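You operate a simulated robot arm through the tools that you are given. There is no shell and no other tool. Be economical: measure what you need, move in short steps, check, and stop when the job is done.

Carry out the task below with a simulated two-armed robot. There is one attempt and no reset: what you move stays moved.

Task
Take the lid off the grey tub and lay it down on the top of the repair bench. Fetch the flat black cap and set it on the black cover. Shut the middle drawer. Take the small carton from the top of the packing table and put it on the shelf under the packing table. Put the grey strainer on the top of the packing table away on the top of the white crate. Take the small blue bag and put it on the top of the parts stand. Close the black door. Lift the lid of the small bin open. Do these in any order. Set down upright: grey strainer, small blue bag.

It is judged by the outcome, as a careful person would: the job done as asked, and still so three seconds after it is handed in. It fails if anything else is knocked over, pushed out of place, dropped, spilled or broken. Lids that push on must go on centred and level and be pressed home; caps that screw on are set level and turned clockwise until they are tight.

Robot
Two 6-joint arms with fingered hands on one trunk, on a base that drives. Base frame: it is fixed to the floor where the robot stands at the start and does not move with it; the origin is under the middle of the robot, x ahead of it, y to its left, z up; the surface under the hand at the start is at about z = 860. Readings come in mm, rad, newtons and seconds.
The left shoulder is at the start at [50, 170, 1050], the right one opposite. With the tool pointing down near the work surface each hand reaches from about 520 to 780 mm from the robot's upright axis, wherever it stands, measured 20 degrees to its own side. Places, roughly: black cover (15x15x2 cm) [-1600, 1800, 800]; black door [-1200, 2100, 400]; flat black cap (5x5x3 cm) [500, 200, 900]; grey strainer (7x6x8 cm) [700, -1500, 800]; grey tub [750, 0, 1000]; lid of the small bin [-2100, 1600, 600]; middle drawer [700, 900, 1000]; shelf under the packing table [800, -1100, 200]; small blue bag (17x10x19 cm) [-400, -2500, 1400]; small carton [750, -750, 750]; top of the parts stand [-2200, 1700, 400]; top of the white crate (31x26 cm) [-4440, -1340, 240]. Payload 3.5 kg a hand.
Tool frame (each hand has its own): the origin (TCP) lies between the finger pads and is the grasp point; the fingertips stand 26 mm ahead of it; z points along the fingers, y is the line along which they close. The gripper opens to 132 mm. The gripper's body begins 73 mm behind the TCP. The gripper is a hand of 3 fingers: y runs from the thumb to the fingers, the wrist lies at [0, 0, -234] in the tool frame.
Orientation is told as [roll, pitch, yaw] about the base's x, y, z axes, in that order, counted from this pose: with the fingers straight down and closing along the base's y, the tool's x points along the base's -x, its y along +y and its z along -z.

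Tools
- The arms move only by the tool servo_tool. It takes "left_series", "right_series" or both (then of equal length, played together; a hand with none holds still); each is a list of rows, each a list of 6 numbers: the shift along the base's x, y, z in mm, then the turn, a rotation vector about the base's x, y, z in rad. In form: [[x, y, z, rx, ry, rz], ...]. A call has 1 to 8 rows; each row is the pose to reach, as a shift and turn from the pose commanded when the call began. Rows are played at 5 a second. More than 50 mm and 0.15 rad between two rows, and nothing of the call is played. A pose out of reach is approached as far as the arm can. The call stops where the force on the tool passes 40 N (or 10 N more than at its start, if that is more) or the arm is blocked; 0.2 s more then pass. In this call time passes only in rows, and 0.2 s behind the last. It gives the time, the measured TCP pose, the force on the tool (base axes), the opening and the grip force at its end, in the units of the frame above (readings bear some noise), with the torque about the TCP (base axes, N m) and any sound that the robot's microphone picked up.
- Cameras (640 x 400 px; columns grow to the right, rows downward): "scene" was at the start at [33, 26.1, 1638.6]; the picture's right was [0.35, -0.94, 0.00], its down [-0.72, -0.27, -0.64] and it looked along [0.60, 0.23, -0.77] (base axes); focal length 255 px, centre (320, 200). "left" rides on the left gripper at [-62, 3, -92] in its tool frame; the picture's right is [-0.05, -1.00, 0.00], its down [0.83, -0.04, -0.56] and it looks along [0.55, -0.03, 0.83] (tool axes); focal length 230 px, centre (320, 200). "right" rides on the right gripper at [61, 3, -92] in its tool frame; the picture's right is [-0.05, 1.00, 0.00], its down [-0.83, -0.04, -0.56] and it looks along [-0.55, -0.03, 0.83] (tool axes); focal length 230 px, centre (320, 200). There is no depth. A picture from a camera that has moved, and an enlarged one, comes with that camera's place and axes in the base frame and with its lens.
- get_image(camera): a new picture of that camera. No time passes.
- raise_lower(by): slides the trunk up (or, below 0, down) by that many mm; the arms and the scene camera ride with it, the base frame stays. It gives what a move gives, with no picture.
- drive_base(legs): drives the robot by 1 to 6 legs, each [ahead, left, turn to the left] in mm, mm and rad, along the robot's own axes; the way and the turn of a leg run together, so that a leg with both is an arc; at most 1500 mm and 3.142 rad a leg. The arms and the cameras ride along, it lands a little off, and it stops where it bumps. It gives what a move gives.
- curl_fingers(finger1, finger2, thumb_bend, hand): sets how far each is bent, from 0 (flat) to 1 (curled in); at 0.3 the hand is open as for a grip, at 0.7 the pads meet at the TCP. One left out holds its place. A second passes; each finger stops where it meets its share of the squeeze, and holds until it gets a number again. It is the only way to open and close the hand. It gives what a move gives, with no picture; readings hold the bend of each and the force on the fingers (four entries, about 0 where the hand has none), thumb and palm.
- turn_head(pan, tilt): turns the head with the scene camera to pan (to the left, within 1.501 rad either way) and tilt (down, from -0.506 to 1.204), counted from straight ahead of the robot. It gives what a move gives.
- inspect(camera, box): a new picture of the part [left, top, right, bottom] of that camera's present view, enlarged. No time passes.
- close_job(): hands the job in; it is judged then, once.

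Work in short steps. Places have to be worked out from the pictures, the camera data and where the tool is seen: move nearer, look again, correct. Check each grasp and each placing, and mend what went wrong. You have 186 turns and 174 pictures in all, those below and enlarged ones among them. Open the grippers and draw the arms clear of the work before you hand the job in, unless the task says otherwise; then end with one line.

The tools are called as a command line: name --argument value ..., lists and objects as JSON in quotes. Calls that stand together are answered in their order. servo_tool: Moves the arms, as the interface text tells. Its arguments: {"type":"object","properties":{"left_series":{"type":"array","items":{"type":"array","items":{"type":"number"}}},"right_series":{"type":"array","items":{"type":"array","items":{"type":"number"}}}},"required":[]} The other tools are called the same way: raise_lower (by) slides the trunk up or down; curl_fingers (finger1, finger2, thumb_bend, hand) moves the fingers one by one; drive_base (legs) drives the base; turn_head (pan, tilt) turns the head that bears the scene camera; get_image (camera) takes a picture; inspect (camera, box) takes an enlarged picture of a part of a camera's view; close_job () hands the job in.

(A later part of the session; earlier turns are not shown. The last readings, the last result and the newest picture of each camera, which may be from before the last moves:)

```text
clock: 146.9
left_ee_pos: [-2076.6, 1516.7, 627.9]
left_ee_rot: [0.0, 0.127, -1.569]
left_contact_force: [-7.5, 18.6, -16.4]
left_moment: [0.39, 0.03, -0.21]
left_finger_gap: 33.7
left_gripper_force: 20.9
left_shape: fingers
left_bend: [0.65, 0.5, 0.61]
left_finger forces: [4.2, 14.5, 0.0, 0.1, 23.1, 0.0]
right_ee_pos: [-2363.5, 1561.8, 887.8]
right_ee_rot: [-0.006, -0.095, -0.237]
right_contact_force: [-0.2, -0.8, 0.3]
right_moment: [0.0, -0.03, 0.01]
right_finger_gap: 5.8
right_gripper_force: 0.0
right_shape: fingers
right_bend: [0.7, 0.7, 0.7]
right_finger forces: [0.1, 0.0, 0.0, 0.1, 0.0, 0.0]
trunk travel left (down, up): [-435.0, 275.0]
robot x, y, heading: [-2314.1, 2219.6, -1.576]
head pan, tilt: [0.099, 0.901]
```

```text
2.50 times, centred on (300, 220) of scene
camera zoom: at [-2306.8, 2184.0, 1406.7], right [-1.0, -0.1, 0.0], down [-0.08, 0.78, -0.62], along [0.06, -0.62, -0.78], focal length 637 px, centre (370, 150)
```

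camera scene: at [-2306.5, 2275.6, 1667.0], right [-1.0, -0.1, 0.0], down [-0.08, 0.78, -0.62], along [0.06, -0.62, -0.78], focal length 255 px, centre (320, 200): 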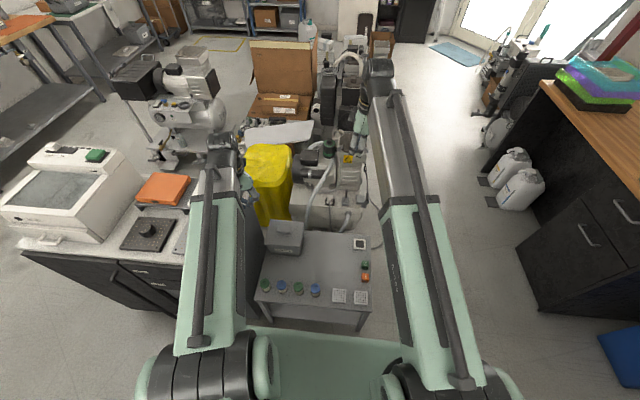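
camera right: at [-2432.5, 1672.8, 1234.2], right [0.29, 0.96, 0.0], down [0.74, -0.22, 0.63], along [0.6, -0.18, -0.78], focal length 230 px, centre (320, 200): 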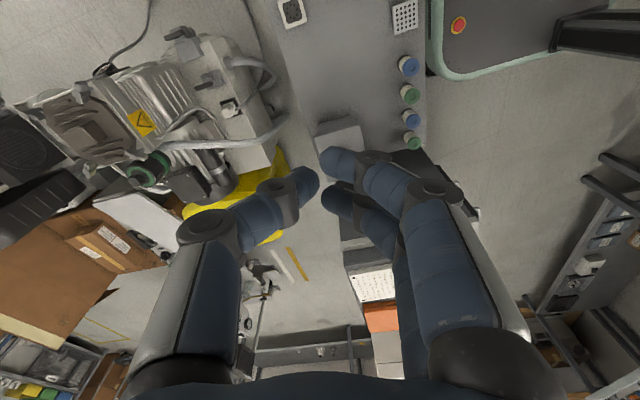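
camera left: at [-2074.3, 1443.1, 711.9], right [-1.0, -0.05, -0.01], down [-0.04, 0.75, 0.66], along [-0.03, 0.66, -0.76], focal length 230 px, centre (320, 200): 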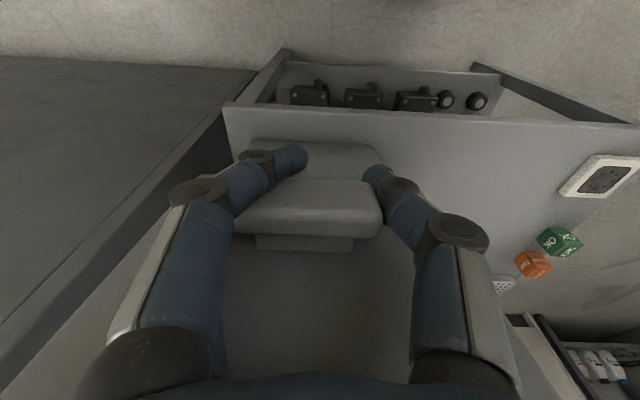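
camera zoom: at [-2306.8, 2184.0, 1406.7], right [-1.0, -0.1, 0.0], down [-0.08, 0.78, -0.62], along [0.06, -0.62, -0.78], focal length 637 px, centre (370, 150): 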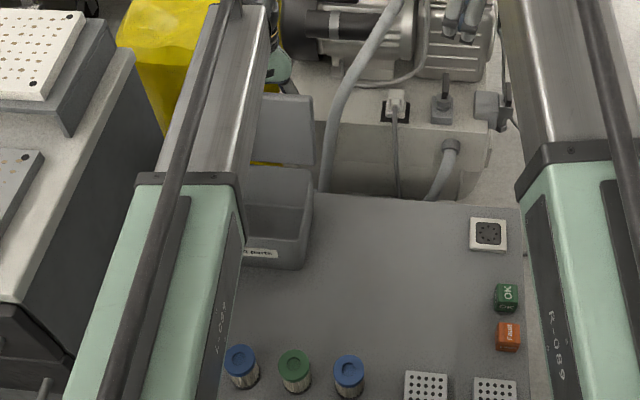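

The lid is open past vertical. Release and lift away straight up.

curl_fingers --hand "left" --finger1 0.38 --finger2 0.38 --thumb_bend 0.38

servo_tool --left_series '[[0, -5, 25, 0, 0, 0], [0, -5, 60, 0, 0, 0], [0, -5, 105, 0, 0, 0], [0, 0, 150, 0, 0, 0], [0, 20, 190, 0, 0, 0]]'

inspect --camera "scene" --box '[200, 140, 400, 300]'

```text
clock: 147.9
left_ee_pos: [-2076.0, 1513.4, 630.6]
left_ee_rot: [0.002, 0.123, -1.57]
left_contact_force: [0.0, -0.6, 0.1]
left_moment: [0.0, -0.04, -0.03]
left_finger_gap: 107.7
left_gripper_force: 0.1
left_shape: fingers
left_bend: [0.38, 0.38, 0.38]
left_finger forces: [0.0, 0.3, 0.1, 0.0, 0.0, 0.1]
right_ee_pos: [-2363.8, 1562.4, 886.9]
right_ee_rot: [-0.008, -0.094, -0.238]
right_contact_force: [0.8, -0.1, -0.5]
right_moment: [-0.01, 0.0, 0.02]
right_finger_gap: 5.9
right_gripper_force: 0.1
right_shape: fingers
right_bend: [0.7, 0.7, 0.7]
right_finger forces: [0.0, 0.0, 0.0, 0.1, 0.0, 0.0]
trunk travel left (down, up): [-435.0, 275.0]
robot x, y, heading: [-2314.0, 2223.0, -1.577]
head pan, tilt: [0.099, 0.901]
```

```text
clock: 149.1
left_ee_pos: [-2076.4, 1534.2, 820.1]
left_ee_rot: [0.002, 0.122, -1.572]
left_contact_force: [0.4, -0.1, 0.1]
left_moment: [-0.03, -0.01, 0.01]
left_finger_gap: 107.7
left_gripper_force: 0.0
left_shape: fingers
left_bend: [0.38, 0.38, 0.38]
left_finger forces: [0.1, 0.0, 0.1, 0.0, 0.0, 0.0]
right_ee_pos: [-2363.9, 1561.5, 887.9]
right_ee_rot: [-0.009, -0.095, -0.239]
right_contact_force: [0.2, 0.2, 0.7]
right_moment: [0.0, 0.01, -0.01]
right_finger_gap: 5.7
right_gripper_force: 0.1
right_shape: fingers
right_bend: [0.7, 0.7, 0.7]
right_finger forces: [0.0, 0.1, 0.0, 0.0, 0.1, 0.1]
trunk travel left (down, up): [-435.0, 275.0]
robot x, y, heading: [-2316.3, 2221.3, -1.578]
head pan, tilt: [0.099, 0.901]
```

```text
2.50 times, centred on (300, 220) of scene
camera zoom: at [-2306.8, 2184.3, 1407.0], right [-1.0, -0.1, 0.0], down [-0.08, 0.78, -0.62], along [0.06, -0.62, -0.78], focal length 637 px, centre (370, 150)
```

zoom: 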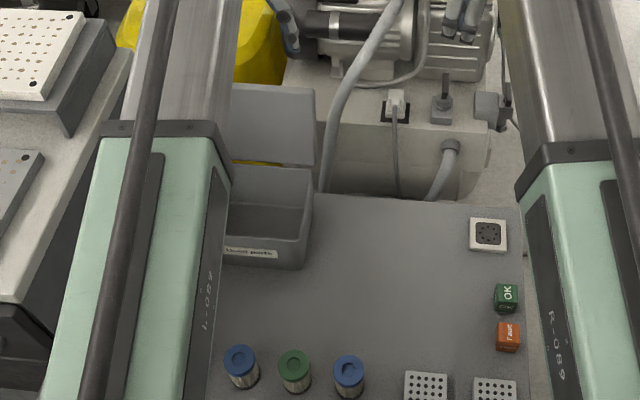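

The lid stays open. Now to the packing table: raise the trunk, back into the aisle, and drive round (keeping x ≥ −150 past the compressor dolly).

raise_lower --by 260

drive_base --legs '[[-230, 0, 0], [0, 0, 1.577], [1200, 0, 0], [850, 0, 0]]'

turn_head --pan -0.9 --tilt 0.6

get_image --camera "scene"

```text
clock: 151.8
left_ee_pos: [-2076.9, 1534.1, 1081.2]
left_ee_rot: [0.001, 0.123, -1.571]
left_contact_force: [-0.3, -0.1, -0.1]
left_moment: [-0.01, 0.04, 0.03]
left_finger_gap: 107.8
left_gripper_force: 0.0
left_shape: fingers
left_bend: [0.38, 0.38, 0.38]
left_finger forces: [0.0, 0.0, 0.0, 0.1, 0.0, 0.1]
right_ee_pos: [-2363.9, 1562.0, 1147.9]
right_ee_rot: [-0.008, -0.095, -0.237]
right_contact_force: [0.6, -0.9, 0.1]
right_moment: [0.0, 0.0, 0.0]
right_finger_gap: 5.9
right_gripper_force: 0.0
right_shape: fingers
right_bend: [0.7, 0.7, 0.7]
right_finger forces: [0.1, 0.0, 0.0, 0.0, 0.0, 0.0]
trunk travel left (down, up): [-695.0, 15.0]
robot x, y, heading: [-2312.1, 2217.2, -1.572]
head pan, tilt: [0.099, 0.901]
```

```text
clock: 167.1
left_ee_pos: [419.7, 2769.5, 1081.3]
left_ee_rot: [-0.001, 0.141, 0.036]
left_contact_force: [-6.0, 0.6, 0.6]
left_moment: [-0.09, -0.2, -0.27]
left_finger_gap: 107.5
left_gripper_force: 3.1
left_shape: fingers
left_bend: [0.38, 0.38, 0.38]
left_finger forces: [0.1, 0.0, 0.1, 0.1, 5.2, 0.0]
right_ee_pos: [411.9, 2482.3, 1147.4]
right_ee_rot: [-0.007, -0.094, 1.38]
right_contact_force: [1.2, 0.4, 0.6]
right_moment: [-0.03, 0.0, 0.02]
right_finger_gap: 6.0
right_gripper_force: 0.0
right_shape: fingers
right_bend: [0.7, 0.7, 0.7]
right_finger forces: [0.0, 0.1, 0.1, 0.0, 0.0, 0.0]
trunk travel left (down, up): [-695.0, 15.0]
robot x, y, heading: [-243.3, 2499.2, 0.041]
head pan, tilt: [0.099, 0.901]
stopped in leg 4: the force on the tool passed its limit at 54 N (the readings are from after the stop); the commanded pose is now the measured one
```

```text
clock: 168.4
left_ee_pos: [421.4, 2770.8, 1080.0]
left_ee_rot: [-0.002, 0.141, 0.039]
left_contact_force: [-8.2, 2.1, 0.2]
left_moment: [-0.08, -0.29, -0.41]
left_finger_gap: 107.4
left_gripper_force: 4.1
left_shape: fingers
left_bend: [0.38, 0.38, 0.38]
left_finger forces: [0.0, 0.0, 0.0, 0.0, 7.7, 0.0]
right_ee_pos: [411.3, 2481.2, 1148.6]
right_ee_rot: [-0.009, -0.095, 1.377]
right_contact_force: [0.8, 0.0, -0.2]
right_moment: [0.03, -0.02, 0.02]
right_finger_gap: 5.8
right_gripper_force: 0.0
right_shape: fingers
right_bend: [0.7, 0.7, 0.7]
right_finger forces: [0.0, 0.0, 0.1, 0.0, 0.0, 0.0]
trunk travel left (down, up): [-695.0, 15.0]
robot x, y, heading: [-246.1, 2499.1, 0.042]
head pan, tilt: [-0.901, 0.6]
```

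```text
72 pictures are left
camera scene: at [-228.9, 2430.0, 1691.8], right [-0.76, -0.65, 0.0], down [-0.37, 0.43, -0.83], along [0.54, -0.62, -0.56], focal length 255 px, centre (320, 200)
```

scene: 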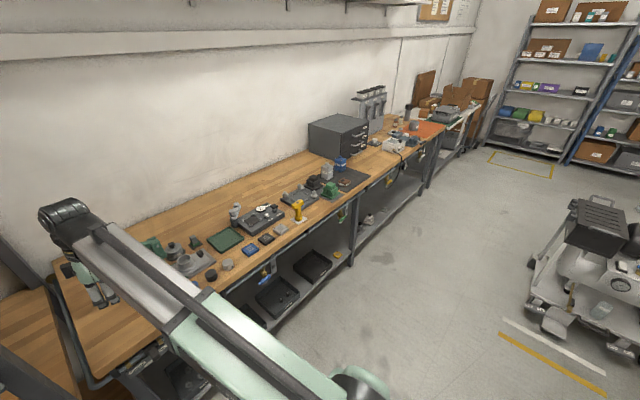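

The left hand touched the corner rack post. Back off straight and check there's no damage.

drive_base --legs '[[-180, 0, 0]]'

turn_head --pan 0.4 --tilt 0.5

get_image --camera "scene"

```text
clock: 169.9
left_ee_pos: [237.1, 2762.4, 1080.7]
left_ee_rot: [-0.001, 0.138, 0.04]
left_contact_force: [1.1, -0.3, 0.1]
left_moment: [0.0, -0.02, -0.01]
left_finger_gap: 108.0
left_gripper_force: 0.1
left_shape: fingers
left_bend: [0.38, 0.38, 0.38]
left_finger forces: [0.1, 0.0, 0.0, 0.0, 0.1, 0.0]
right_ee_pos: [228.3, 2474.2, 1148.1]
right_ee_rot: [-0.008, -0.095, 1.383]
right_contact_force: [-0.2, -0.5, 1.2]
right_moment: [0.03, -0.01, -0.01]
right_finger_gap: 5.9
right_gripper_force: 0.0
right_shape: fingers
right_bend: [0.7, 0.7, 0.7]
right_finger forces: [0.0, 0.0, 0.0, 0.0, 0.0, 0.1]
trunk travel left (down, up): [-695.0, 15.0]
robot x, y, heading: [-428.8, 2494.8, 0.043]
head pan, tilt: [-0.901, 0.6]
```

```text
clock: 171.4
left_ee_pos: [237.0, 2763.0, 1080.0]
left_ee_rot: [-0.002, 0.143, 0.041]
left_contact_force: [0.8, -0.9, 0.7]
left_moment: [0.01, -0.03, -0.01]
left_finger_gap: 107.6
left_gripper_force: 0.0
left_shape: fingers
left_bend: [0.38, 0.38, 0.38]
left_finger forces: [0.0, 0.1, 0.0, 0.0, 0.0, 0.1]
right_ee_pos: [229.0, 2474.5, 1146.8]
right_ee_rot: [-0.009, -0.095, 1.382]
right_contact_force: [0.4, 0.2, 0.1]
right_moment: [0.01, 0.01, 0.04]
right_finger_gap: 5.7
right_gripper_force: 0.1
right_shape: fingers
right_bend: [0.7, 0.7, 0.7]
right_finger forces: [0.0, 0.0, 0.1, 0.0, 0.0, 0.1]
trunk travel left (down, up): [-695.0, 15.0]
robot x, y, heading: [-429.7, 2493.1, 0.045]
head pan, tilt: [0.4, 0.499]
```

```text
71 pictures are left
camera scene: at [-387.4, 2527.5, 1700.9], right [0.43, -0.9, 0.0], down [-0.43, -0.21, -0.88], along [0.79, 0.38, -0.48], focal length 255 px, centre (320, 200)
```

scene: 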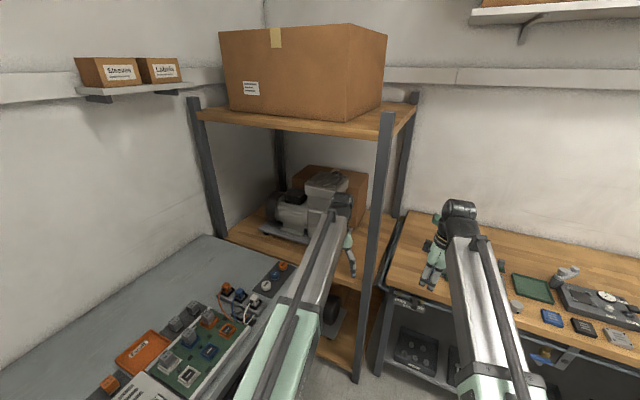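

Rack undisturbed. Turn right and drive down to the packing table.

drive_base --legs '[[0, 0, -1.615], [1000, 350, 0], [1500, 0, 0], [500, 0, 0]]'

turn_head --pan 0.9 --tilt 0.7

get_image --camera "scene"

```text
clock: 190.2
left_ee_pos: [85.0, -1155.5, 1078.9]
left_ee_rot: [-0.004, 0.142, -1.6]
left_contact_force: [0.2, -0.3, -0.3]
left_moment: [-0.01, 0.0, 0.0]
left_finger_gap: 107.7
left_gripper_force: 0.1
left_shape: fingers
left_bend: [0.38, 0.38, 0.38]
left_finger forces: [0.0, 0.0, 0.0, 0.1, 0.1, 0.1]
right_ee_pos: [-200.9, -1126.2, 1146.0]
right_ee_rot: [-0.006, -0.094, -0.258]
right_contact_force: [0.0, 0.3, 0.5]
right_moment: [0.03, -0.01, 0.02]
right_finger_gap: 5.9
right_gripper_force: 0.1
right_shape: fingers
right_bend: [0.7, 0.7, 0.7]
right_finger forces: [0.0, 0.0, 0.0, 0.0, 0.0, 0.1]
trunk travel left (down, up): [-695.0, 15.0]
robot x, y, heading: [-136.6, -469.8, -1.593]
head pan, tilt: [0.4, 0.499]
```

```text
clock: 191.1
left_ee_pos: [85.0, -1154.7, 1079.3]
left_ee_rot: [-0.001, 0.141, -1.602]
left_contact_force: [-0.9, -0.4, 0.2]
left_moment: [0.03, -0.02, -0.01]
left_finger_gap: 107.6
left_gripper_force: 0.1
left_shape: fingers
left_bend: [0.38, 0.38, 0.38]
left_finger forces: [0.0, 0.1, 0.0, 0.1, 0.1, 0.0]
right_ee_pos: [-202.5, -1125.6, 1147.2]
right_ee_rot: [-0.009, -0.095, -0.261]
right_contact_force: [0.9, -0.2, 0.3]
right_moment: [-0.02, 0.0, -0.01]
right_finger_gap: 5.9
right_gripper_force: 0.1
right_shape: fingers
right_bend: [0.7, 0.7, 0.7]
right_finger forces: [0.1, 0.0, 0.1, 0.0, 0.0, 0.0]
trunk travel left (down, up): [-695.0, 15.0]
robot x, y, heading: [-139.8, -468.9, -1.6]
head pan, tilt: [0.901, 0.7]
```

```text
70 pictures are left
camera scene: at [-70.4, -484.5, 1683.2], right [-0.64, -0.77, 0.0], down [-0.49, 0.41, -0.77], along [0.59, -0.49, -0.64], focal length 255 px, centre (320, 200)
```

scene: 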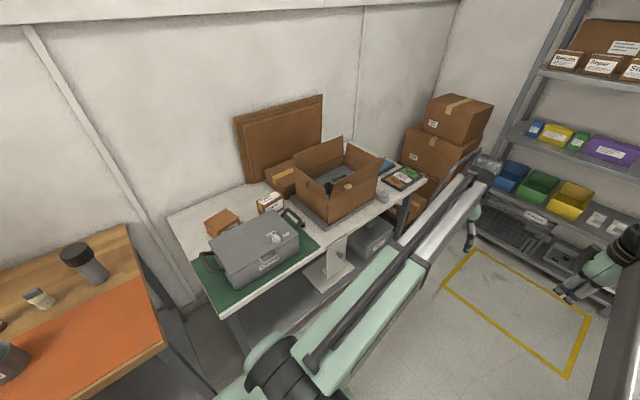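

inspect --camera "scene" --box '[160, 130, 440, 320]'

```text
2.11 times, centred on (300, 225) of scene
camera zoom: at [-70.4, -484.5, 1683.2], right [-0.64, -0.77, 0.0], down [-0.49, 0.41, -0.77], along [0.59, -0.49, -0.64], focal length 536 px, centre (362, 147)
```

zoom: 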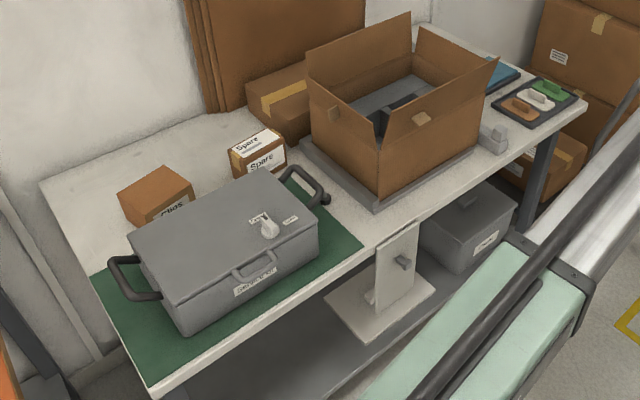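

The plain brown "Clips" carton is at about (835, −665), strainer candidate at the right front edge. I turn to face the table and come closer, using the right hand for the carton.

drive_base --legs '[[0, 0, 1.6], [170, 0, 0]]'

turn_head --pan -0.5 --tilt 0.7

get_image --camera "scene"

get_image --camera "right"

```text
clock: 196.4
left_ee_pos: [710.9, -224.0, 1079.4]
left_ee_rot: [-0.003, 0.143, 0.0]
left_contact_force: [0.5, 0.9, -0.2]
left_moment: [0.0, 0.01, 0.01]
left_finger_gap: 107.5
left_gripper_force: 0.1
left_shape: fingers
left_bend: [0.38, 0.38, 0.38]
left_finger forces: [0.1, 0.1, 0.0, 0.1, 0.0, 0.1]
right_ee_pos: [691.2, -512.2, 1145.8]
right_ee_rot: [-0.008, -0.094, 1.34]
right_contact_force: [-0.1, 0.5, 0.6]
right_moment: [0.01, 0.04, 0.0]
right_finger_gap: 5.9
right_gripper_force: 0.1
right_shape: fingers
right_bend: [0.7, 0.7, 0.7]
right_finger forces: [0.0, 0.0, 0.0, 0.0, 0.0, 0.1]
trunk travel left (down, up): [-695.0, 15.0]
robot x, y, heading: [26.5, -468.2, 0.006]
head pan, tilt: [0.901, 0.7]
```

```text
clock: 198.0
left_ee_pos: [711.9, -223.5, 1079.4]
left_ee_rot: [-0.002, 0.142, 0.001]
left_contact_force: [0.1, 0.2, -0.7]
left_moment: [-0.01, 0.01, -0.02]
left_finger_gap: 107.6
left_gripper_force: 0.1
left_shape: fingers
left_bend: [0.38, 0.38, 0.38]
left_finger forces: [0.0, 0.0, 0.1, 0.1, 0.0, 0.0]
right_ee_pos: [690.1, -512.3, 1146.9]
right_ee_rot: [-0.008, -0.093, 1.34]
right_contact_force: [-0.5, -0.1, 0.5]
right_moment: [0.0, 0.03, 0.0]
right_finger_gap: 6.0
right_gripper_force: 0.1
right_shape: fingers
right_bend: [0.7, 0.7, 0.7]
right_finger forces: [0.0, 0.1, 0.1, 0.0, 0.0, 0.0]
trunk travel left (down, up): [-695.0, 15.0]
robot x, y, heading: [32.1, -468.5, 0.003]
head pan, tilt: [-0.499, 0.7]
```

```text
68 pictures are left
camera scene: at [67.5, -509.4, 1683.2], right [-0.47, -0.88, 0.0], down [-0.57, 0.31, -0.76], along [0.67, -0.36, -0.64], focal length 255 px, centre (320, 200)
```

scene: 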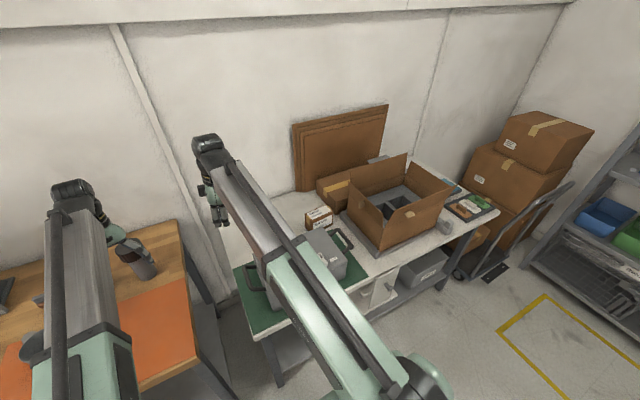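

```text
67 pictures are left
camera right: at [669.1, -580.2, 1234.1], right [-0.96, 0.28, 0.0], down [0.21, 0.75, 0.63], along [0.18, 0.61, -0.78], focal length 230 px, centre (320, 200)
```

right: 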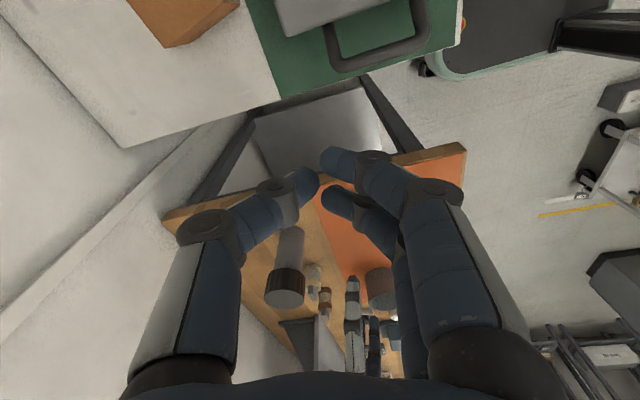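

I turn the right hand back to yaw 0 (camera looking ahead) and bring it over the carton.

servo_tool --right_series '[[0, -15, 0, 0, 0, -0.14], [0, -30, 0, 0, 0, -0.28], [0, -45, 0, 0, 0, -0.42], [0, -60, 0, 0, 0, -0.56], [5, -75, -5, 0, 0, -0.7], [10, -90, -10, 0, 0, -0.84], [15, -105, -15, 0, 0, -0.98], [20, -120, -20, 0, 0, -1.12]]'

servo_tool --right_series '[[10, -15, -10, 0, 0.05, -0.11], [20, -30, -20, 0, 0.09, -0.22], [20, -30, -30, 0, 0.09, -0.22]]'

get_image --camera "right"

```text
clock: 199.8
left_ee_pos: [708.5, -224.1, 1080.5]
left_ee_rot: [-0.003, 0.142, 0.001]
left_contact_force: [-0.5, -0.6, 0.1]
left_moment: [0.01, -0.01, -0.03]
left_finger_gap: 107.7
left_gripper_force: 0.0
left_shape: fingers
left_bend: [0.38, 0.38, 0.38]
left_finger forces: [0.1, 0.0, 0.0, 0.1, 0.0, 0.0]
right_ee_pos: [710.2, -631.9, 1128.8]
right_ee_rot: [-0.01, -0.093, 0.217]
right_contact_force: [0.5, 0.4, 0.1]
right_moment: [0.0, 0.02, 0.03]
right_finger_gap: 5.9
right_gripper_force: 0.1
right_shape: fingers
right_bend: [0.7, 0.7, 0.7]
right_finger forces: [0.1, 0.0, 0.0, 0.0, 0.1, 0.0]
trunk travel left (down, up): [-695.0, 15.0]
robot x, y, heading: [31.1, -465.7, 0.009]
head pan, tilt: [-0.499, 0.7]
```

```text
clock: 200.6
left_ee_pos: [708.7, -224.9, 1079.3]
left_ee_rot: [0.0, 0.141, -0.002]
left_contact_force: [-0.6, -0.6, 0.5]
left_moment: [0.0, -0.04, -0.03]
left_finger_gap: 107.6
left_gripper_force: 0.0
left_shape: fingers
left_bend: [0.38, 0.38, 0.38]
left_finger forces: [0.0, 0.0, 0.0, 0.0, 0.0, 0.0]
right_ee_pos: [729.5, -662.4, 1098.3]
right_ee_rot: [0.003, -0.006, -0.004]
right_contact_force: [0.3, 0.3, 0.3]
right_moment: [0.02, 0.0, -0.03]
right_finger_gap: 5.8
right_gripper_force: 0.0
right_shape: fingers
right_bend: [0.7, 0.7, 0.7]
right_finger forces: [0.1, 0.0, 0.1, 0.0, 0.0, 0.1]
trunk travel left (down, up): [-695.0, 15.0]
robot x, y, heading: [30.1, -472.0, 0.004]
head pan, tilt: [-0.499, 0.7]
```

```text
66 pictures are left
camera right: at [666.7, -660.2, 1190.6], right [0.05, 1.0, 0.0], down [0.83, -0.04, 0.56], along [0.56, -0.03, -0.83], focal length 230 px, centre (320, 200)
```

right: 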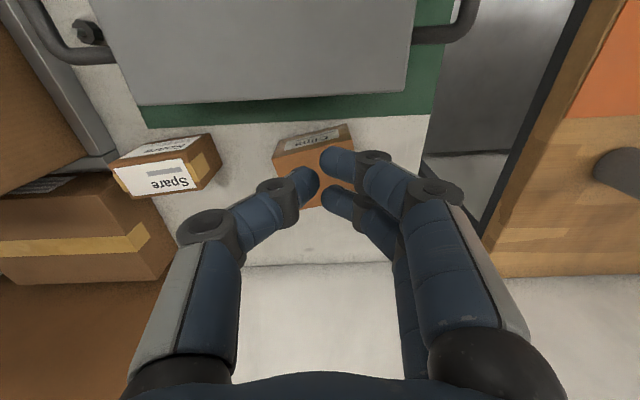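

The carton's long side (~125 mm) lies along y, so I must close along x. Retract the left hand, drive 90 mm nearer, and turn the right hand to yaw 1.57 over (830, −678).

servo_tool --left_series '[[-35, 0, 5, 0, -0.05, 0], [-70, 0, 10, 0, -0.1, 0], [-105, 0, 20, 0, -0.14, 0], [-140, 0, 30, 0, -0.14, 0], [-140, 0, 30, 0, -0.14, 0], [-140, 0, 30, 0, -0.14, 0], [-140, 0, 30, 0, -0.14, 0], [-140, 0, 30, 0, -0.14, 0]]' --right_series '[[0, 0, 0, 0, 0, 0.14], [0, 0, 0, 0, 0, 0.28], [0, 0, 0, 0, 0, 0.42], [0, 0, 0, 0, 0, 0.56], [0, 0, 0, 0, 0, 0.7], [0, 0, 0, 0, 0, 0.84], [0, 0, 0, 0, 0, 0.98], [0, 0, 0, 0, 0, 1.12]]'

drive_base --legs '[[90, 0, 0]]'

servo_tool --right_series '[[2, -5, -20, 0, 0, 0.14], [5, -10, -40, 0, 0, 0.28], [8, -14, -60, 0, 0, 0.42], [8, -14, -80, 0, 0, 0.45]]'

curl_fingers --hand "right" --finger1 0.3 --finger2 0.3 --thumb_bend 0.3

get_image --camera "right"

```text
clock: 202.4
left_ee_pos: [572.6, -224.2, 1110.3]
left_ee_rot: [-0.001, 0.002, 0.0]
left_contact_force: [0.0, 0.8, -0.5]
left_moment: [0.01, -0.01, 0.03]
left_finger_gap: 107.6
left_gripper_force: 0.0
left_shape: fingers
left_bend: [0.38, 0.38, 0.38]
left_finger forces: [0.1, 0.0, 0.0, 0.0, 0.0, 0.1]
right_ee_pos: [729.6, -661.2, 1096.9]
right_ee_rot: [0.001, -0.006, 1.121]
right_contact_force: [0.2, -0.4, -0.2]
right_moment: [0.05, -0.03, -0.03]
right_finger_gap: 5.9
right_gripper_force: 0.0
right_shape: fingers
right_bend: [0.7, 0.7, 0.7]
right_finger forces: [0.0, 0.1, 0.1, 0.0, 0.0, 0.0]
trunk travel left (down, up): [-695.0, 15.0]
robot x, y, heading: [27.7, -466.4, 0.005]
head pan, tilt: [-0.499, 0.7]
```

```text
clock: 203.5
left_ee_pos: [661.9, -224.2, 1109.7]
left_ee_rot: [-0.001, 0.004, 0.001]
left_contact_force: [-0.1, 0.1, 0.2]
left_moment: [-0.02, 0.04, 0.01]
left_finger_gap: 107.6
left_gripper_force: 0.0
left_shape: fingers
left_bend: [0.38, 0.38, 0.38]
left_finger forces: [0.0, 0.1, 0.1, 0.0, 0.0, 0.0]
right_ee_pos: [821.1, -662.8, 1096.9]
right_ee_rot: [0.005, -0.004, 1.122]
right_contact_force: [0.0, 0.0, -0.4]
right_moment: [0.02, 0.03, -0.02]
right_finger_gap: 5.6
right_gripper_force: 0.1
right_shape: fingers
right_bend: [0.7, 0.7, 0.7]
right_finger forces: [0.0, 0.1, 0.0, 0.0, 0.0, 0.0]
trunk travel left (down, up): [-695.0, 15.0]
robot x, y, heading: [121.4, -467.3, 0.007]
head pan, tilt: [-0.499, 0.7]
```

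```text
clock: 204.5
left_ee_pos: [660.5, -225.1, 1108.9]
left_ee_rot: [0.0, 0.001, 0.0]
left_contact_force: [-1.0, -0.1, -0.1]
left_moment: [0.02, 0.0, 0.02]
left_finger_gap: 107.7
left_gripper_force: 0.1
left_shape: fingers
left_bend: [0.38, 0.38, 0.38]
left_finger forces: [0.0, 0.0, 0.1, 0.0, 0.0, 0.1]
right_ee_pos: [828.0, -613.9, 1035.9]
right_ee_rot: [-0.001, 0.01, 1.479]
right_contact_force: [0.2, 0.3, -0.5]
right_moment: [0.03, 0.02, 0.02]
right_finger_gap: 6.2
right_gripper_force: 0.0
right_shape: fingers
right_bend: [0.7, 0.7, 0.7]
right_finger forces: [0.1, 0.0, 0.1, 0.1, 0.0, 0.0]
right hand out of reach, approached as far as the arm can: row 3, 4
trunk travel left (down, up): [-695.0, 15.0]
robot x, y, heading: [121.9, -466.4, -0.001]
head pan, tilt: [-0.499, 0.7]
```

```text
clock: 205.5
left_ee_pos: [660.7, -224.5, 1109.5]
left_ee_rot: [-0.002, 0.0, 0.001]
left_contact_force: [0.5, -0.1, 0.1]
left_moment: [-0.04, -0.01, -0.03]
left_finger_gap: 107.7
left_gripper_force: 0.1
left_shape: fingers
left_bend: [0.38, 0.38, 0.38]
left_finger forces: [0.0, 0.0, 0.0, 0.0, 0.1, 0.0]
right_ee_pos: [828.6, -613.3, 1035.8]
right_ee_rot: [-0.002, 0.011, 1.478]
right_contact_force: [0.2, 0.3, 0.2]
right_moment: [0.01, 0.01, 0.04]
right_finger_gap: 133.7
right_gripper_force: 0.0
right_shape: fingers
right_bend: [0.3, 0.3, 0.3]
right_finger forces: [0.0, 0.0, 0.0, 0.0, 0.1, 0.1]
trunk travel left (down, up): [-695.0, 15.0]
robot x, y, heading: [120.0, -469.0, 0.006]
head pan, tilt: [-0.499, 0.7]
```

```text
65 pictures are left
camera right: at [818.5, -674.7, 1129.7], right [-0.99, 0.14, 0.0], down [0.12, 0.83, 0.55], along [0.08, 0.54, -0.84], focal length 230 px, centre (320, 200)
```

right: 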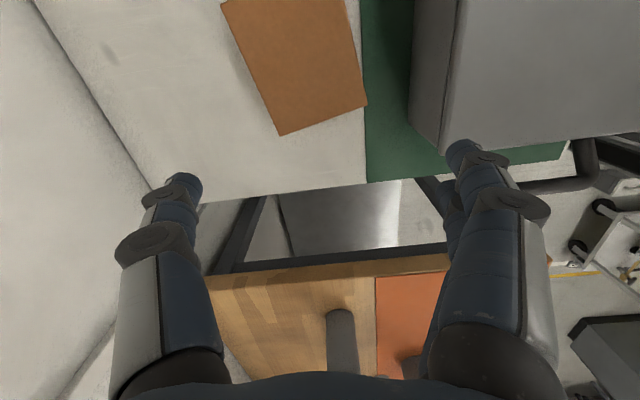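

With the target to the right this yaw is near the arm's limit; I drive 195 mm to the right so the carton is straight ahead. The carton is rotated ~0.19 rad, centre ≈ (838, −665).

drive_base --legs '[[0, -195, 0]]'

servo_tool --right_series '[[2, 30, 0, 0, 0, 0.07], [4, 60, 0, 0, 0, 0.14], [6, 90, 0, 0, 0, 0.21], [8, 120, 0, 0, 0, 0.28], [8, 144, 0, 0, 0, 0.28]]'

get_image --camera "right"

```text
clock: 207.0
left_ee_pos: [662.4, -419.4, 1109.7]
left_ee_rot: [-0.001, 0.001, -0.003]
left_contact_force: [-1.4, 0.3, 0.0]
left_moment: [0.05, -0.01, -0.02]
left_finger_gap: 107.8
left_gripper_force: 0.0
left_shape: fingers
left_bend: [0.38, 0.38, 0.38]
left_finger forces: [0.1, 0.0, 0.0, 0.0, 0.1, 0.1]
right_ee_pos: [828.6, -808.7, 1035.9]
right_ee_rot: [0.001, 0.011, 1.477]
right_contact_force: [0.0, -0.2, -0.6]
right_moment: [-0.01, 0.0, -0.03]
right_finger_gap: 134.1
right_gripper_force: 0.0
right_shape: fingers
right_bend: [0.3, 0.3, 0.3]
right_finger forces: [0.1, 0.1, 0.0, 0.0, 0.1, 0.0]
trunk travel left (down, up): [-695.0, 15.0]
robot x, y, heading: [120.1, -660.4, -0.001]
head pan, tilt: [-0.499, 0.7]
```

```text
clock: 208.2
left_ee_pos: [662.6, -421.1, 1109.4]
left_ee_rot: [0.0, 0.003, -0.001]
left_contact_force: [-0.6, 0.3, -0.8]
left_moment: [-0.01, -0.01, 0.03]
left_finger_gap: 107.7
left_gripper_force: 0.1
left_shape: fingers
left_bend: [0.38, 0.38, 0.38]
left_finger forces: [0.0, 0.0, 0.0, 0.0, 0.0, 0.0]
right_ee_pos: [829.1, -649.7, 1033.1]
right_ee_rot: [-0.004, 0.021, 1.714]
right_contact_force: [0.0, 0.6, 0.3]
right_moment: [0.01, -0.01, -0.01]
right_finger_gap: 133.8
right_gripper_force: 0.1
right_shape: fingers
right_bend: [0.3, 0.3, 0.3]
right_finger forces: [0.1, 0.0, 0.0, 0.0, 0.1, 0.0]
right hand out of reach, approached as far as the arm can: row 1, 2, 3, 4, 5
trunk travel left (down, up): [-695.0, 15.0]
robot x, y, heading: [119.0, -660.6, 0.003]
head pan, tilt: [-0.499, 0.7]
```

```text
64 pictures are left
camera right: at [831.8, -711.0, 1128.2], right [-1.0, -0.09, 0.0], down [-0.08, 0.84, 0.54], along [-0.05, 0.54, -0.84], focal length 230 px, centre (320, 200)
```

right: 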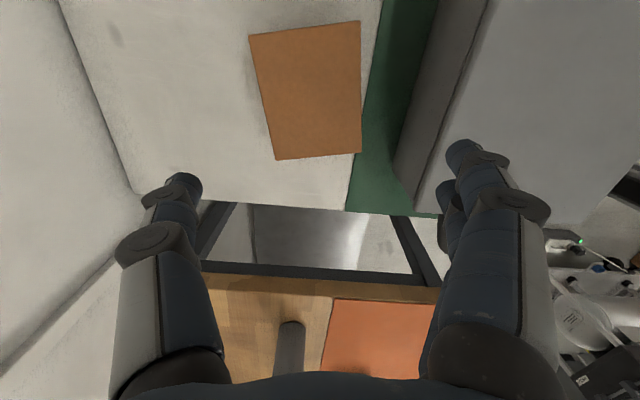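

Well aligned; box ≈100 mm wide, centre (836, −667). Drive 40 mm nearer and descend toward it.

drive_base --legs '[[40, 0, 0]]'

servo_tool --right_series '[[-16, -8, -10, 0, 0, 0.03], [-33, -17, -30, 0, 0, 0.05], [-33, -17, -65, 0, 0, 0.05], [-33, -17, -105, 0, 0, 0.05]]'

get_image --camera "right"

```text
clock: 209.1
left_ee_pos: [706.1, -418.4, 1108.4]
left_ee_rot: [-0.002, 0.004, -0.002]
left_contact_force: [-0.1, 0.3, -1.1]
left_moment: [-0.01, 0.07, 0.0]
left_finger_gap: 107.8
left_gripper_force: 0.0
left_shape: fingers
left_bend: [0.38, 0.38, 0.38]
left_finger forces: [0.0, 0.1, 0.1, 0.0, 0.0, 0.1]
right_ee_pos: [870.8, -649.5, 1031.9]
right_ee_rot: [-0.001, 0.021, 1.712]
right_contact_force: [-0.1, 0.1, 0.0]
right_moment: [-0.02, 0.07, -0.03]
right_finger_gap: 133.9
right_gripper_force: 0.0
right_shape: fingers
right_bend: [0.3, 0.3, 0.3]
right_finger forces: [0.0, 0.0, 0.0, 0.0, 0.1, 0.0]
trunk travel left (down, up): [-695.0, 15.0]
robot x, y, heading: [160.2, -661.1, 0.004]
head pan, tilt: [-0.499, 0.7]
```

```text
clock: 210.1
left_ee_pos: [702.7, -418.4, 1109.0]
left_ee_rot: [-0.002, 0.001, 0.0]
left_contact_force: [-0.4, 0.1, 0.0]
left_moment: [-0.01, 0.02, 0.02]
left_finger_gap: 107.9
left_gripper_force: 0.0
left_shape: fingers
left_bend: [0.38, 0.38, 0.38]
left_finger forces: [0.0, 0.0, 0.1, 0.0, 0.0, 0.1]
right_ee_pos: [827.9, -646.9, 929.4]
right_ee_rot: [-0.006, 0.031, 1.745]
right_contact_force: [0.8, -0.3, 0.2]
right_moment: [-0.03, 0.01, 0.0]
right_finger_gap: 134.1
right_gripper_force: 0.0
right_shape: fingers
right_bend: [0.3, 0.3, 0.3]
right_finger forces: [0.0, 0.1, 0.0, 0.0, 0.1, 0.1]
right hand out of reach, approached as far as the arm can: row 1, 2, 3, 4
trunk travel left (down, up): [-695.0, 15.0]
robot x, y, heading: [161.7, -661.7, 0.002]
head pan, tilt: [-0.499, 0.7]
```

```text
63 pictures are left
camera right: at [833.9, -706.4, 1024.1], right [-0.99, -0.12, -0.01], down [-0.11, 0.84, 0.53], along [-0.06, 0.53, -0.85], focal length 230 px, centre (320, 200)
```

right: 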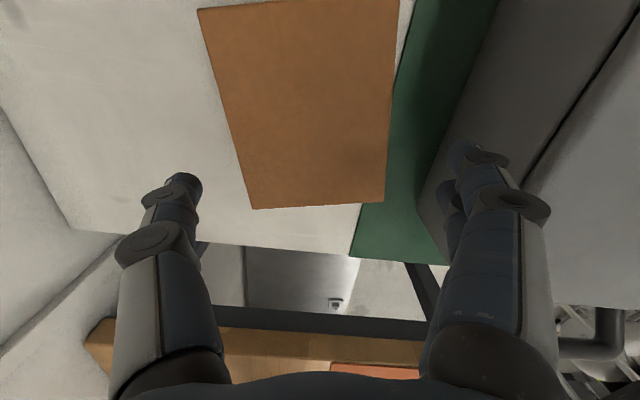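

Box top ≈885, 96 mm wide; fingers straddle it with a narrow gap to the case. Descend straight down.

servo_tool --right_series '[[4, -10, -25, 0, 0, -0.02], [4, -10, -45, 0, 0, -0.02], [4, -10, -60, 0, 0, -0.02], [4, -10, -70, 0, 0, -0.02]]'

get_image --camera "right"

```text
clock: 211.1
left_ee_pos: [702.7, -419.6, 1109.4]
left_ee_rot: [-0.002, 0.002, -0.002]
left_contact_force: [0.2, 0.1, -0.7]
left_moment: [-0.02, 0.03, -0.01]
left_finger_gap: 108.0
left_gripper_force: 0.0
left_shape: fingers
left_bend: [0.38, 0.38, 0.38]
left_finger forces: [0.0, 0.0, 0.1, 0.0, 0.0, 0.0]
right_ee_pos: [831.4, -651.0, 860.5]
right_ee_rot: [-0.003, 0.026, 1.734]
right_contact_force: [-0.3, -1.3, 0.2]
right_moment: [-0.02, 0.03, 0.0]
right_finger_gap: 134.5
right_gripper_force: 0.3
right_shape: fingers
right_bend: [0.3, 0.3, 0.3]
right_finger forces: [0.0, 0.1, 0.0, 0.0, 0.5, 0.0]
right hand out of reach, approached as far as the arm can: row 1, 2, 3, 4
trunk travel left (down, up): [-695.0, 15.0]
robot x, y, heading: [162.0, -659.9, 0.006]
head pan, tilt: [-0.499, 0.7]
```

```text
62 pictures are left
camera right: at [837.0, -712.1, 953.5], right [-0.99, -0.11, -0.01], down [-0.1, 0.84, 0.53], along [-0.06, 0.53, -0.85], focal length 230 px, centre (320, 200)
```

right: 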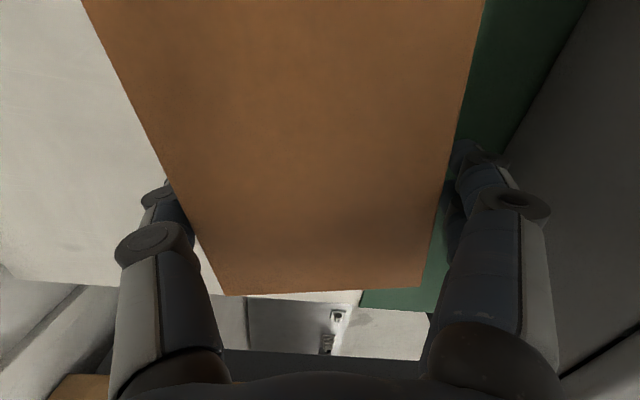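

Fingers straddle the carton. Close.

curl_fingers --hand "right" --finger1 0.6 --finger2 0.6 --thumb_bend 0.6

servo_tool --right_series '[[0, 0, 15, 0, 0, 0], [0, 0, 40, 0, 0, 0], [0, 0, 80, 0, 0, 0], [0, 0, 120, 0, 0, 0]]'

get_image --camera "right"

get_image --camera "scene"

```text
clock: 212.1
left_ee_pos: [702.8, -419.7, 1108.8]
left_ee_rot: [-0.001, 0.002, 0.0]
left_contact_force: [0.0, 0.2, 0.2]
left_moment: [0.02, 0.05, -0.04]
left_finger_gap: 107.5
left_gripper_force: 0.1
left_shape: fingers
left_bend: [0.38, 0.38, 0.38]
left_finger forces: [0.0, 0.0, 0.0, 0.0, 0.0, 0.0]
right_ee_pos: [831.6, -652.6, 859.8]
right_ee_rot: [-0.005, 0.025, 1.735]
right_contact_force: [0.0, 0.5, 0.3]
right_moment: [0.05, 0.0, 0.05]
right_finger_gap: 97.9
right_gripper_force: 38.5
right_shape: fingers
right_bend: [0.47, 0.48, 0.51]
right_finger forces: [18.6, 19.8, 0.0, 0.0, 38.6, 0.1]
trunk travel left (down, up): [-695.0, 15.0]
robot x, y, heading: [166.5, -658.3, 0.003]
head pan, tilt: [-0.499, 0.7]
```

```text
clock: 213.1
left_ee_pos: [702.8, -418.2, 1109.3]
left_ee_rot: [-0.001, 0.0, -0.002]
left_contact_force: [0.0, -1.4, -0.6]
left_moment: [-0.01, 0.01, 0.0]
left_finger_gap: 107.5
left_gripper_force: 0.1
left_shape: fingers
left_bend: [0.38, 0.38, 0.38]
left_finger forces: [0.0, 0.0, 0.1, 0.0, 0.0, 0.0]
right_ee_pos: [828.4, -649.1, 981.4]
right_ee_rot: [-0.003, 0.026, 1.734]
right_contact_force: [-0.6, -0.2, -1.2]
right_moment: [0.01, -0.04, -0.01]
right_finger_gap: 98.0
right_gripper_force: 38.0
right_shape: fingers
right_bend: [0.47, 0.48, 0.51]
right_finger forces: [18.7, 19.6, 0.0, 0.0, 38.4, 0.1]
right hand out of reach, approached as far as the arm can: row 4
trunk travel left (down, up): [-695.0, 15.0]
robot x, y, heading: [165.0, -662.4, 0.006]
head pan, tilt: [-0.499, 0.7]
```

```text
61 pictures are left
camera right: at [834.2, -709.6, 1075.1], right [-0.99, -0.11, 0.0], down [-0.1, 0.84, 0.53], along [-0.06, 0.53, -0.85], focal length 230 px, centre (320, 200)
```

right: 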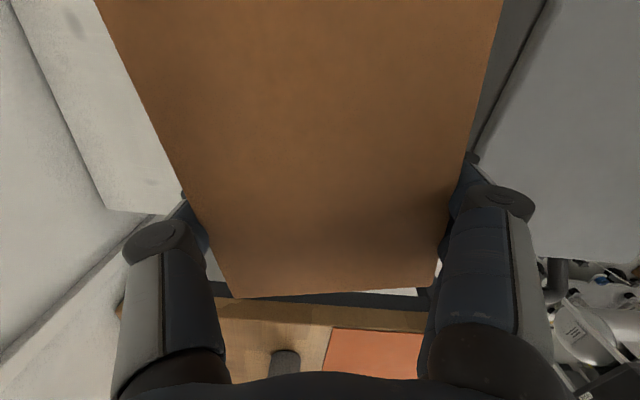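

```text
60 pictures are left
camera scene: at [198.4, -702.4, 1683.1], right [-0.48, -0.88, 0.0], down [-0.57, 0.31, -0.77], along [0.67, -0.36, -0.64], focal length 255 px, centre (320, 200)
```

scene: 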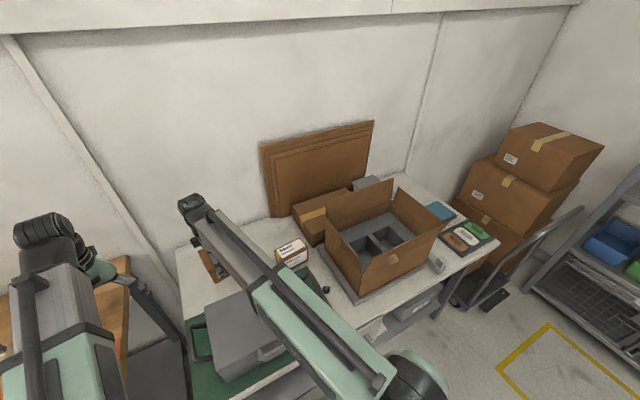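

Carton held (gap 98, 38 N). I raise it well above the case while relaxing the yaw, before backing off.

servo_tool --right_series '[[0, 0, 15, 0, 0, -0.1], [0, 0, 35, 0, 0, -0.2], [-5, 0, 60, 0, 0, -0.3], [-10, 0, 85, 0, 0, -0.4], [-15, 0, 110, 0, 0, -0.5], [-20, 0, 130, 0, 0, -0.55]]'

drive_base --legs '[[-340, 0, 0]]'

turn_head --pan -0.35 --tilt 0.8

get_image --camera "scene"

get_image --camera "right"

```text
clock: 214.5
left_ee_pos: [703.0, -418.2, 1108.1]
left_ee_rot: [-0.002, 0.002, -0.004]
left_contact_force: [-0.3, -0.1, 0.2]
left_moment: [0.0, -0.02, 0.0]
left_finger_gap: 107.5
left_gripper_force: 0.1
left_shape: fingers
left_bend: [0.38, 0.38, 0.38]
left_finger forces: [0.1, 0.1, 0.0, 0.0, 0.1, 0.0]
right_ee_pos: [810.5, -648.5, 1109.4]
right_ee_rot: [-0.002, 0.024, 1.195]
right_contact_force: [0.1, 0.8, -1.4]
right_moment: [0.01, -0.05, -0.04]
right_finger_gap: 97.9
right_gripper_force: 38.3
right_shape: fingers
right_bend: [0.47, 0.48, 0.51]
right_finger forces: [18.5, 19.6, 0.0, 0.0, 38.3, 0.0]
trunk travel left (down, up): [-695.0, 15.0]
robot x, y, heading: [163.1, -664.5, 0.0]
head pan, tilt: [-0.499, 0.7]
```

```text
clock: 216.7
left_ee_pos: [366.4, -414.3, 1110.6]
left_ee_rot: [-0.004, 0.0, 0.009]
left_contact_force: [-0.3, -0.3, 1.0]
left_moment: [-0.01, -0.03, 0.04]
left_finger_gap: 107.6
left_gripper_force: 0.1
left_shape: fingers
left_bend: [0.38, 0.38, 0.38]
left_finger forces: [0.1, 0.0, 0.1, 0.1, 0.0, 0.0]
right_ee_pos: [478.2, -644.2, 1109.5]
right_ee_rot: [-0.005, 0.022, 1.205]
right_contact_force: [0.7, 0.0, -1.0]
right_moment: [0.02, -0.03, -0.02]
right_finger_gap: 97.9
right_gripper_force: 38.4
right_shape: fingers
right_bend: [0.47, 0.48, 0.51]
right_finger forces: [18.5, 19.6, 0.1, 0.0, 38.2, 0.0]
trunk travel left (down, up): [-695.0, 15.0]
robot x, y, heading: [-171.9, -660.9, 0.012]
head pan, tilt: [-0.499, 0.7]
```

```text
clock: 217.4
left_ee_pos: [369.1, -415.6, 1109.3]
left_ee_rot: [0.0, 0.002, 0.008]
left_contact_force: [0.3, 0.0, 0.2]
left_moment: [0.0, -0.02, 0.01]
left_finger_gap: 107.9
left_gripper_force: 0.0
left_shape: fingers
left_bend: [0.38, 0.38, 0.38]
left_finger forces: [0.1, 0.0, 0.0, 0.0, 0.1, 0.0]
right_ee_pos: [479.4, -643.6, 1108.6]
right_ee_rot: [-0.003, 0.023, 1.203]
right_contact_force: [0.3, 0.1, -1.3]
right_moment: [0.01, 0.02, 0.04]
right_finger_gap: 97.9
right_gripper_force: 38.2
right_shape: fingers
right_bend: [0.47, 0.48, 0.51]
right_finger forces: [18.5, 19.6, 0.0, 0.0, 38.2, 0.0]
trunk travel left (down, up): [-695.0, 15.0]
robot x, y, heading: [-169.2, -665.3, 0.009]
head pan, tilt: [-0.351, 0.799]
```

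```text
59 pictures are left
camera scene: at [-132.2, -691.6, 1674.9], right [-0.33, -0.94, 0.0], down [-0.68, 0.24, -0.7], along [0.66, -0.23, -0.72], focal length 255 px, centre (320, 200)
```

scene: 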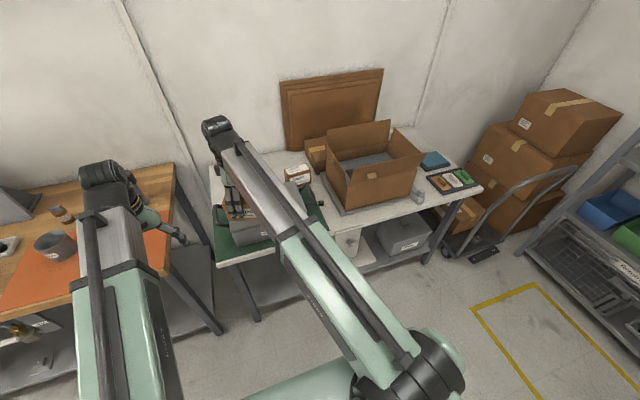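

```text
58 pictures are left
camera right: at [453.3, -699.5, 1202.6], right [-0.91, 0.41, 0.0], down [0.34, 0.77, 0.54], along [0.22, 0.49, -0.84], focal length 230 px, centre (320, 200)
```

right: 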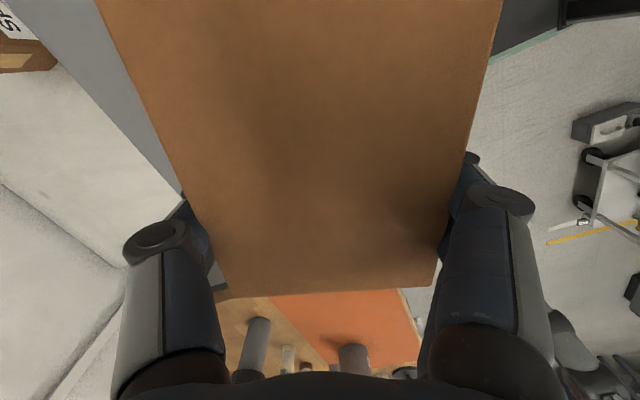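

Back off another 150 mm so the carton clears the table edge, then lower the trunk 560 mm to see and reach the shelf.

drive_base --legs '[[-150, 0, 0]]'

raise_lower --by -560

turn_head --pan -0.15 --tilt 0.55

get_image --camera "scene"

```text
clock: 218.8
left_ee_pos: [217.3, -416.9, 1110.1]
left_ee_rot: [-0.003, -0.001, 0.009]
left_contact_force: [-0.3, 0.1, 0.3]
left_moment: [-0.04, -0.09, 0.01]
left_finger_gap: 107.5
left_gripper_force: 0.1
left_shape: fingers
left_bend: [0.38, 0.38, 0.38]
left_finger forces: [0.0, 0.1, 0.1, 0.1, 0.0, 0.0]
right_ee_pos: [326.5, -647.1, 1109.4]
right_ee_rot: [-0.003, 0.02, 1.205]
right_contact_force: [-0.2, 0.3, -0.8]
right_moment: [0.03, -0.02, 0.01]
right_finger_gap: 98.2
right_gripper_force: 38.5
right_shape: fingers
right_bend: [0.47, 0.48, 0.51]
right_finger forces: [18.5, 19.6, 0.0, 0.0, 38.3, 0.0]
trunk travel left (down, up): [-695.0, 15.0]
robot x, y, heading: [-320.9, -665.6, 0.014]
head pan, tilt: [-0.351, 0.799]
```

```text
refused: -560 is not a number from -400 to 400
```

```text
clock: 219.6
left_ee_pos: [218.1, -417.0, 1109.8]
left_ee_rot: [-0.002, 0.002, 0.008]
left_contact_force: [-0.7, 1.1, 0.6]
left_moment: [0.03, -0.03, 0.0]
left_finger_gap: 107.6
left_gripper_force: 0.1
left_shape: fingers
left_bend: [0.38, 0.38, 0.38]
left_finger forces: [0.0, 0.0, 0.0, 0.0, 0.0, 0.0]
right_ee_pos: [328.4, -644.8, 1109.1]
right_ee_rot: [-0.003, 0.023, 1.204]
right_contact_force: [-0.4, 1.0, -1.2]
right_moment: [0.03, -0.02, -0.01]
right_finger_gap: 97.9
right_gripper_force: 38.4
right_shape: fingers
right_bend: [0.47, 0.48, 0.51]
right_finger forces: [18.4, 19.7, 0.1, 0.1, 38.3, 0.0]
trunk travel left (down, up): [-695.0, 15.0]
robot x, y, heading: [-316.6, -665.7, 0.018]
head pan, tilt: [-0.15, 0.55]
```

```text
57 pictures are left
camera scene: at [-269.5, -679.1, 1696.2], right [-0.14, -0.99, 0.0], down [-0.52, 0.07, -0.85], along [0.84, -0.12, -0.52], focal length 255 px, centre (320, 200)
```

scene: 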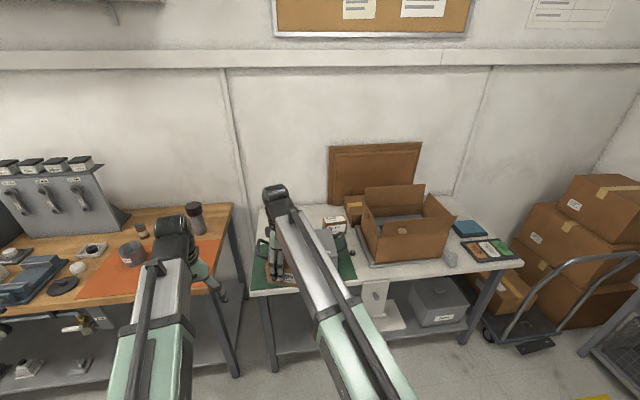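

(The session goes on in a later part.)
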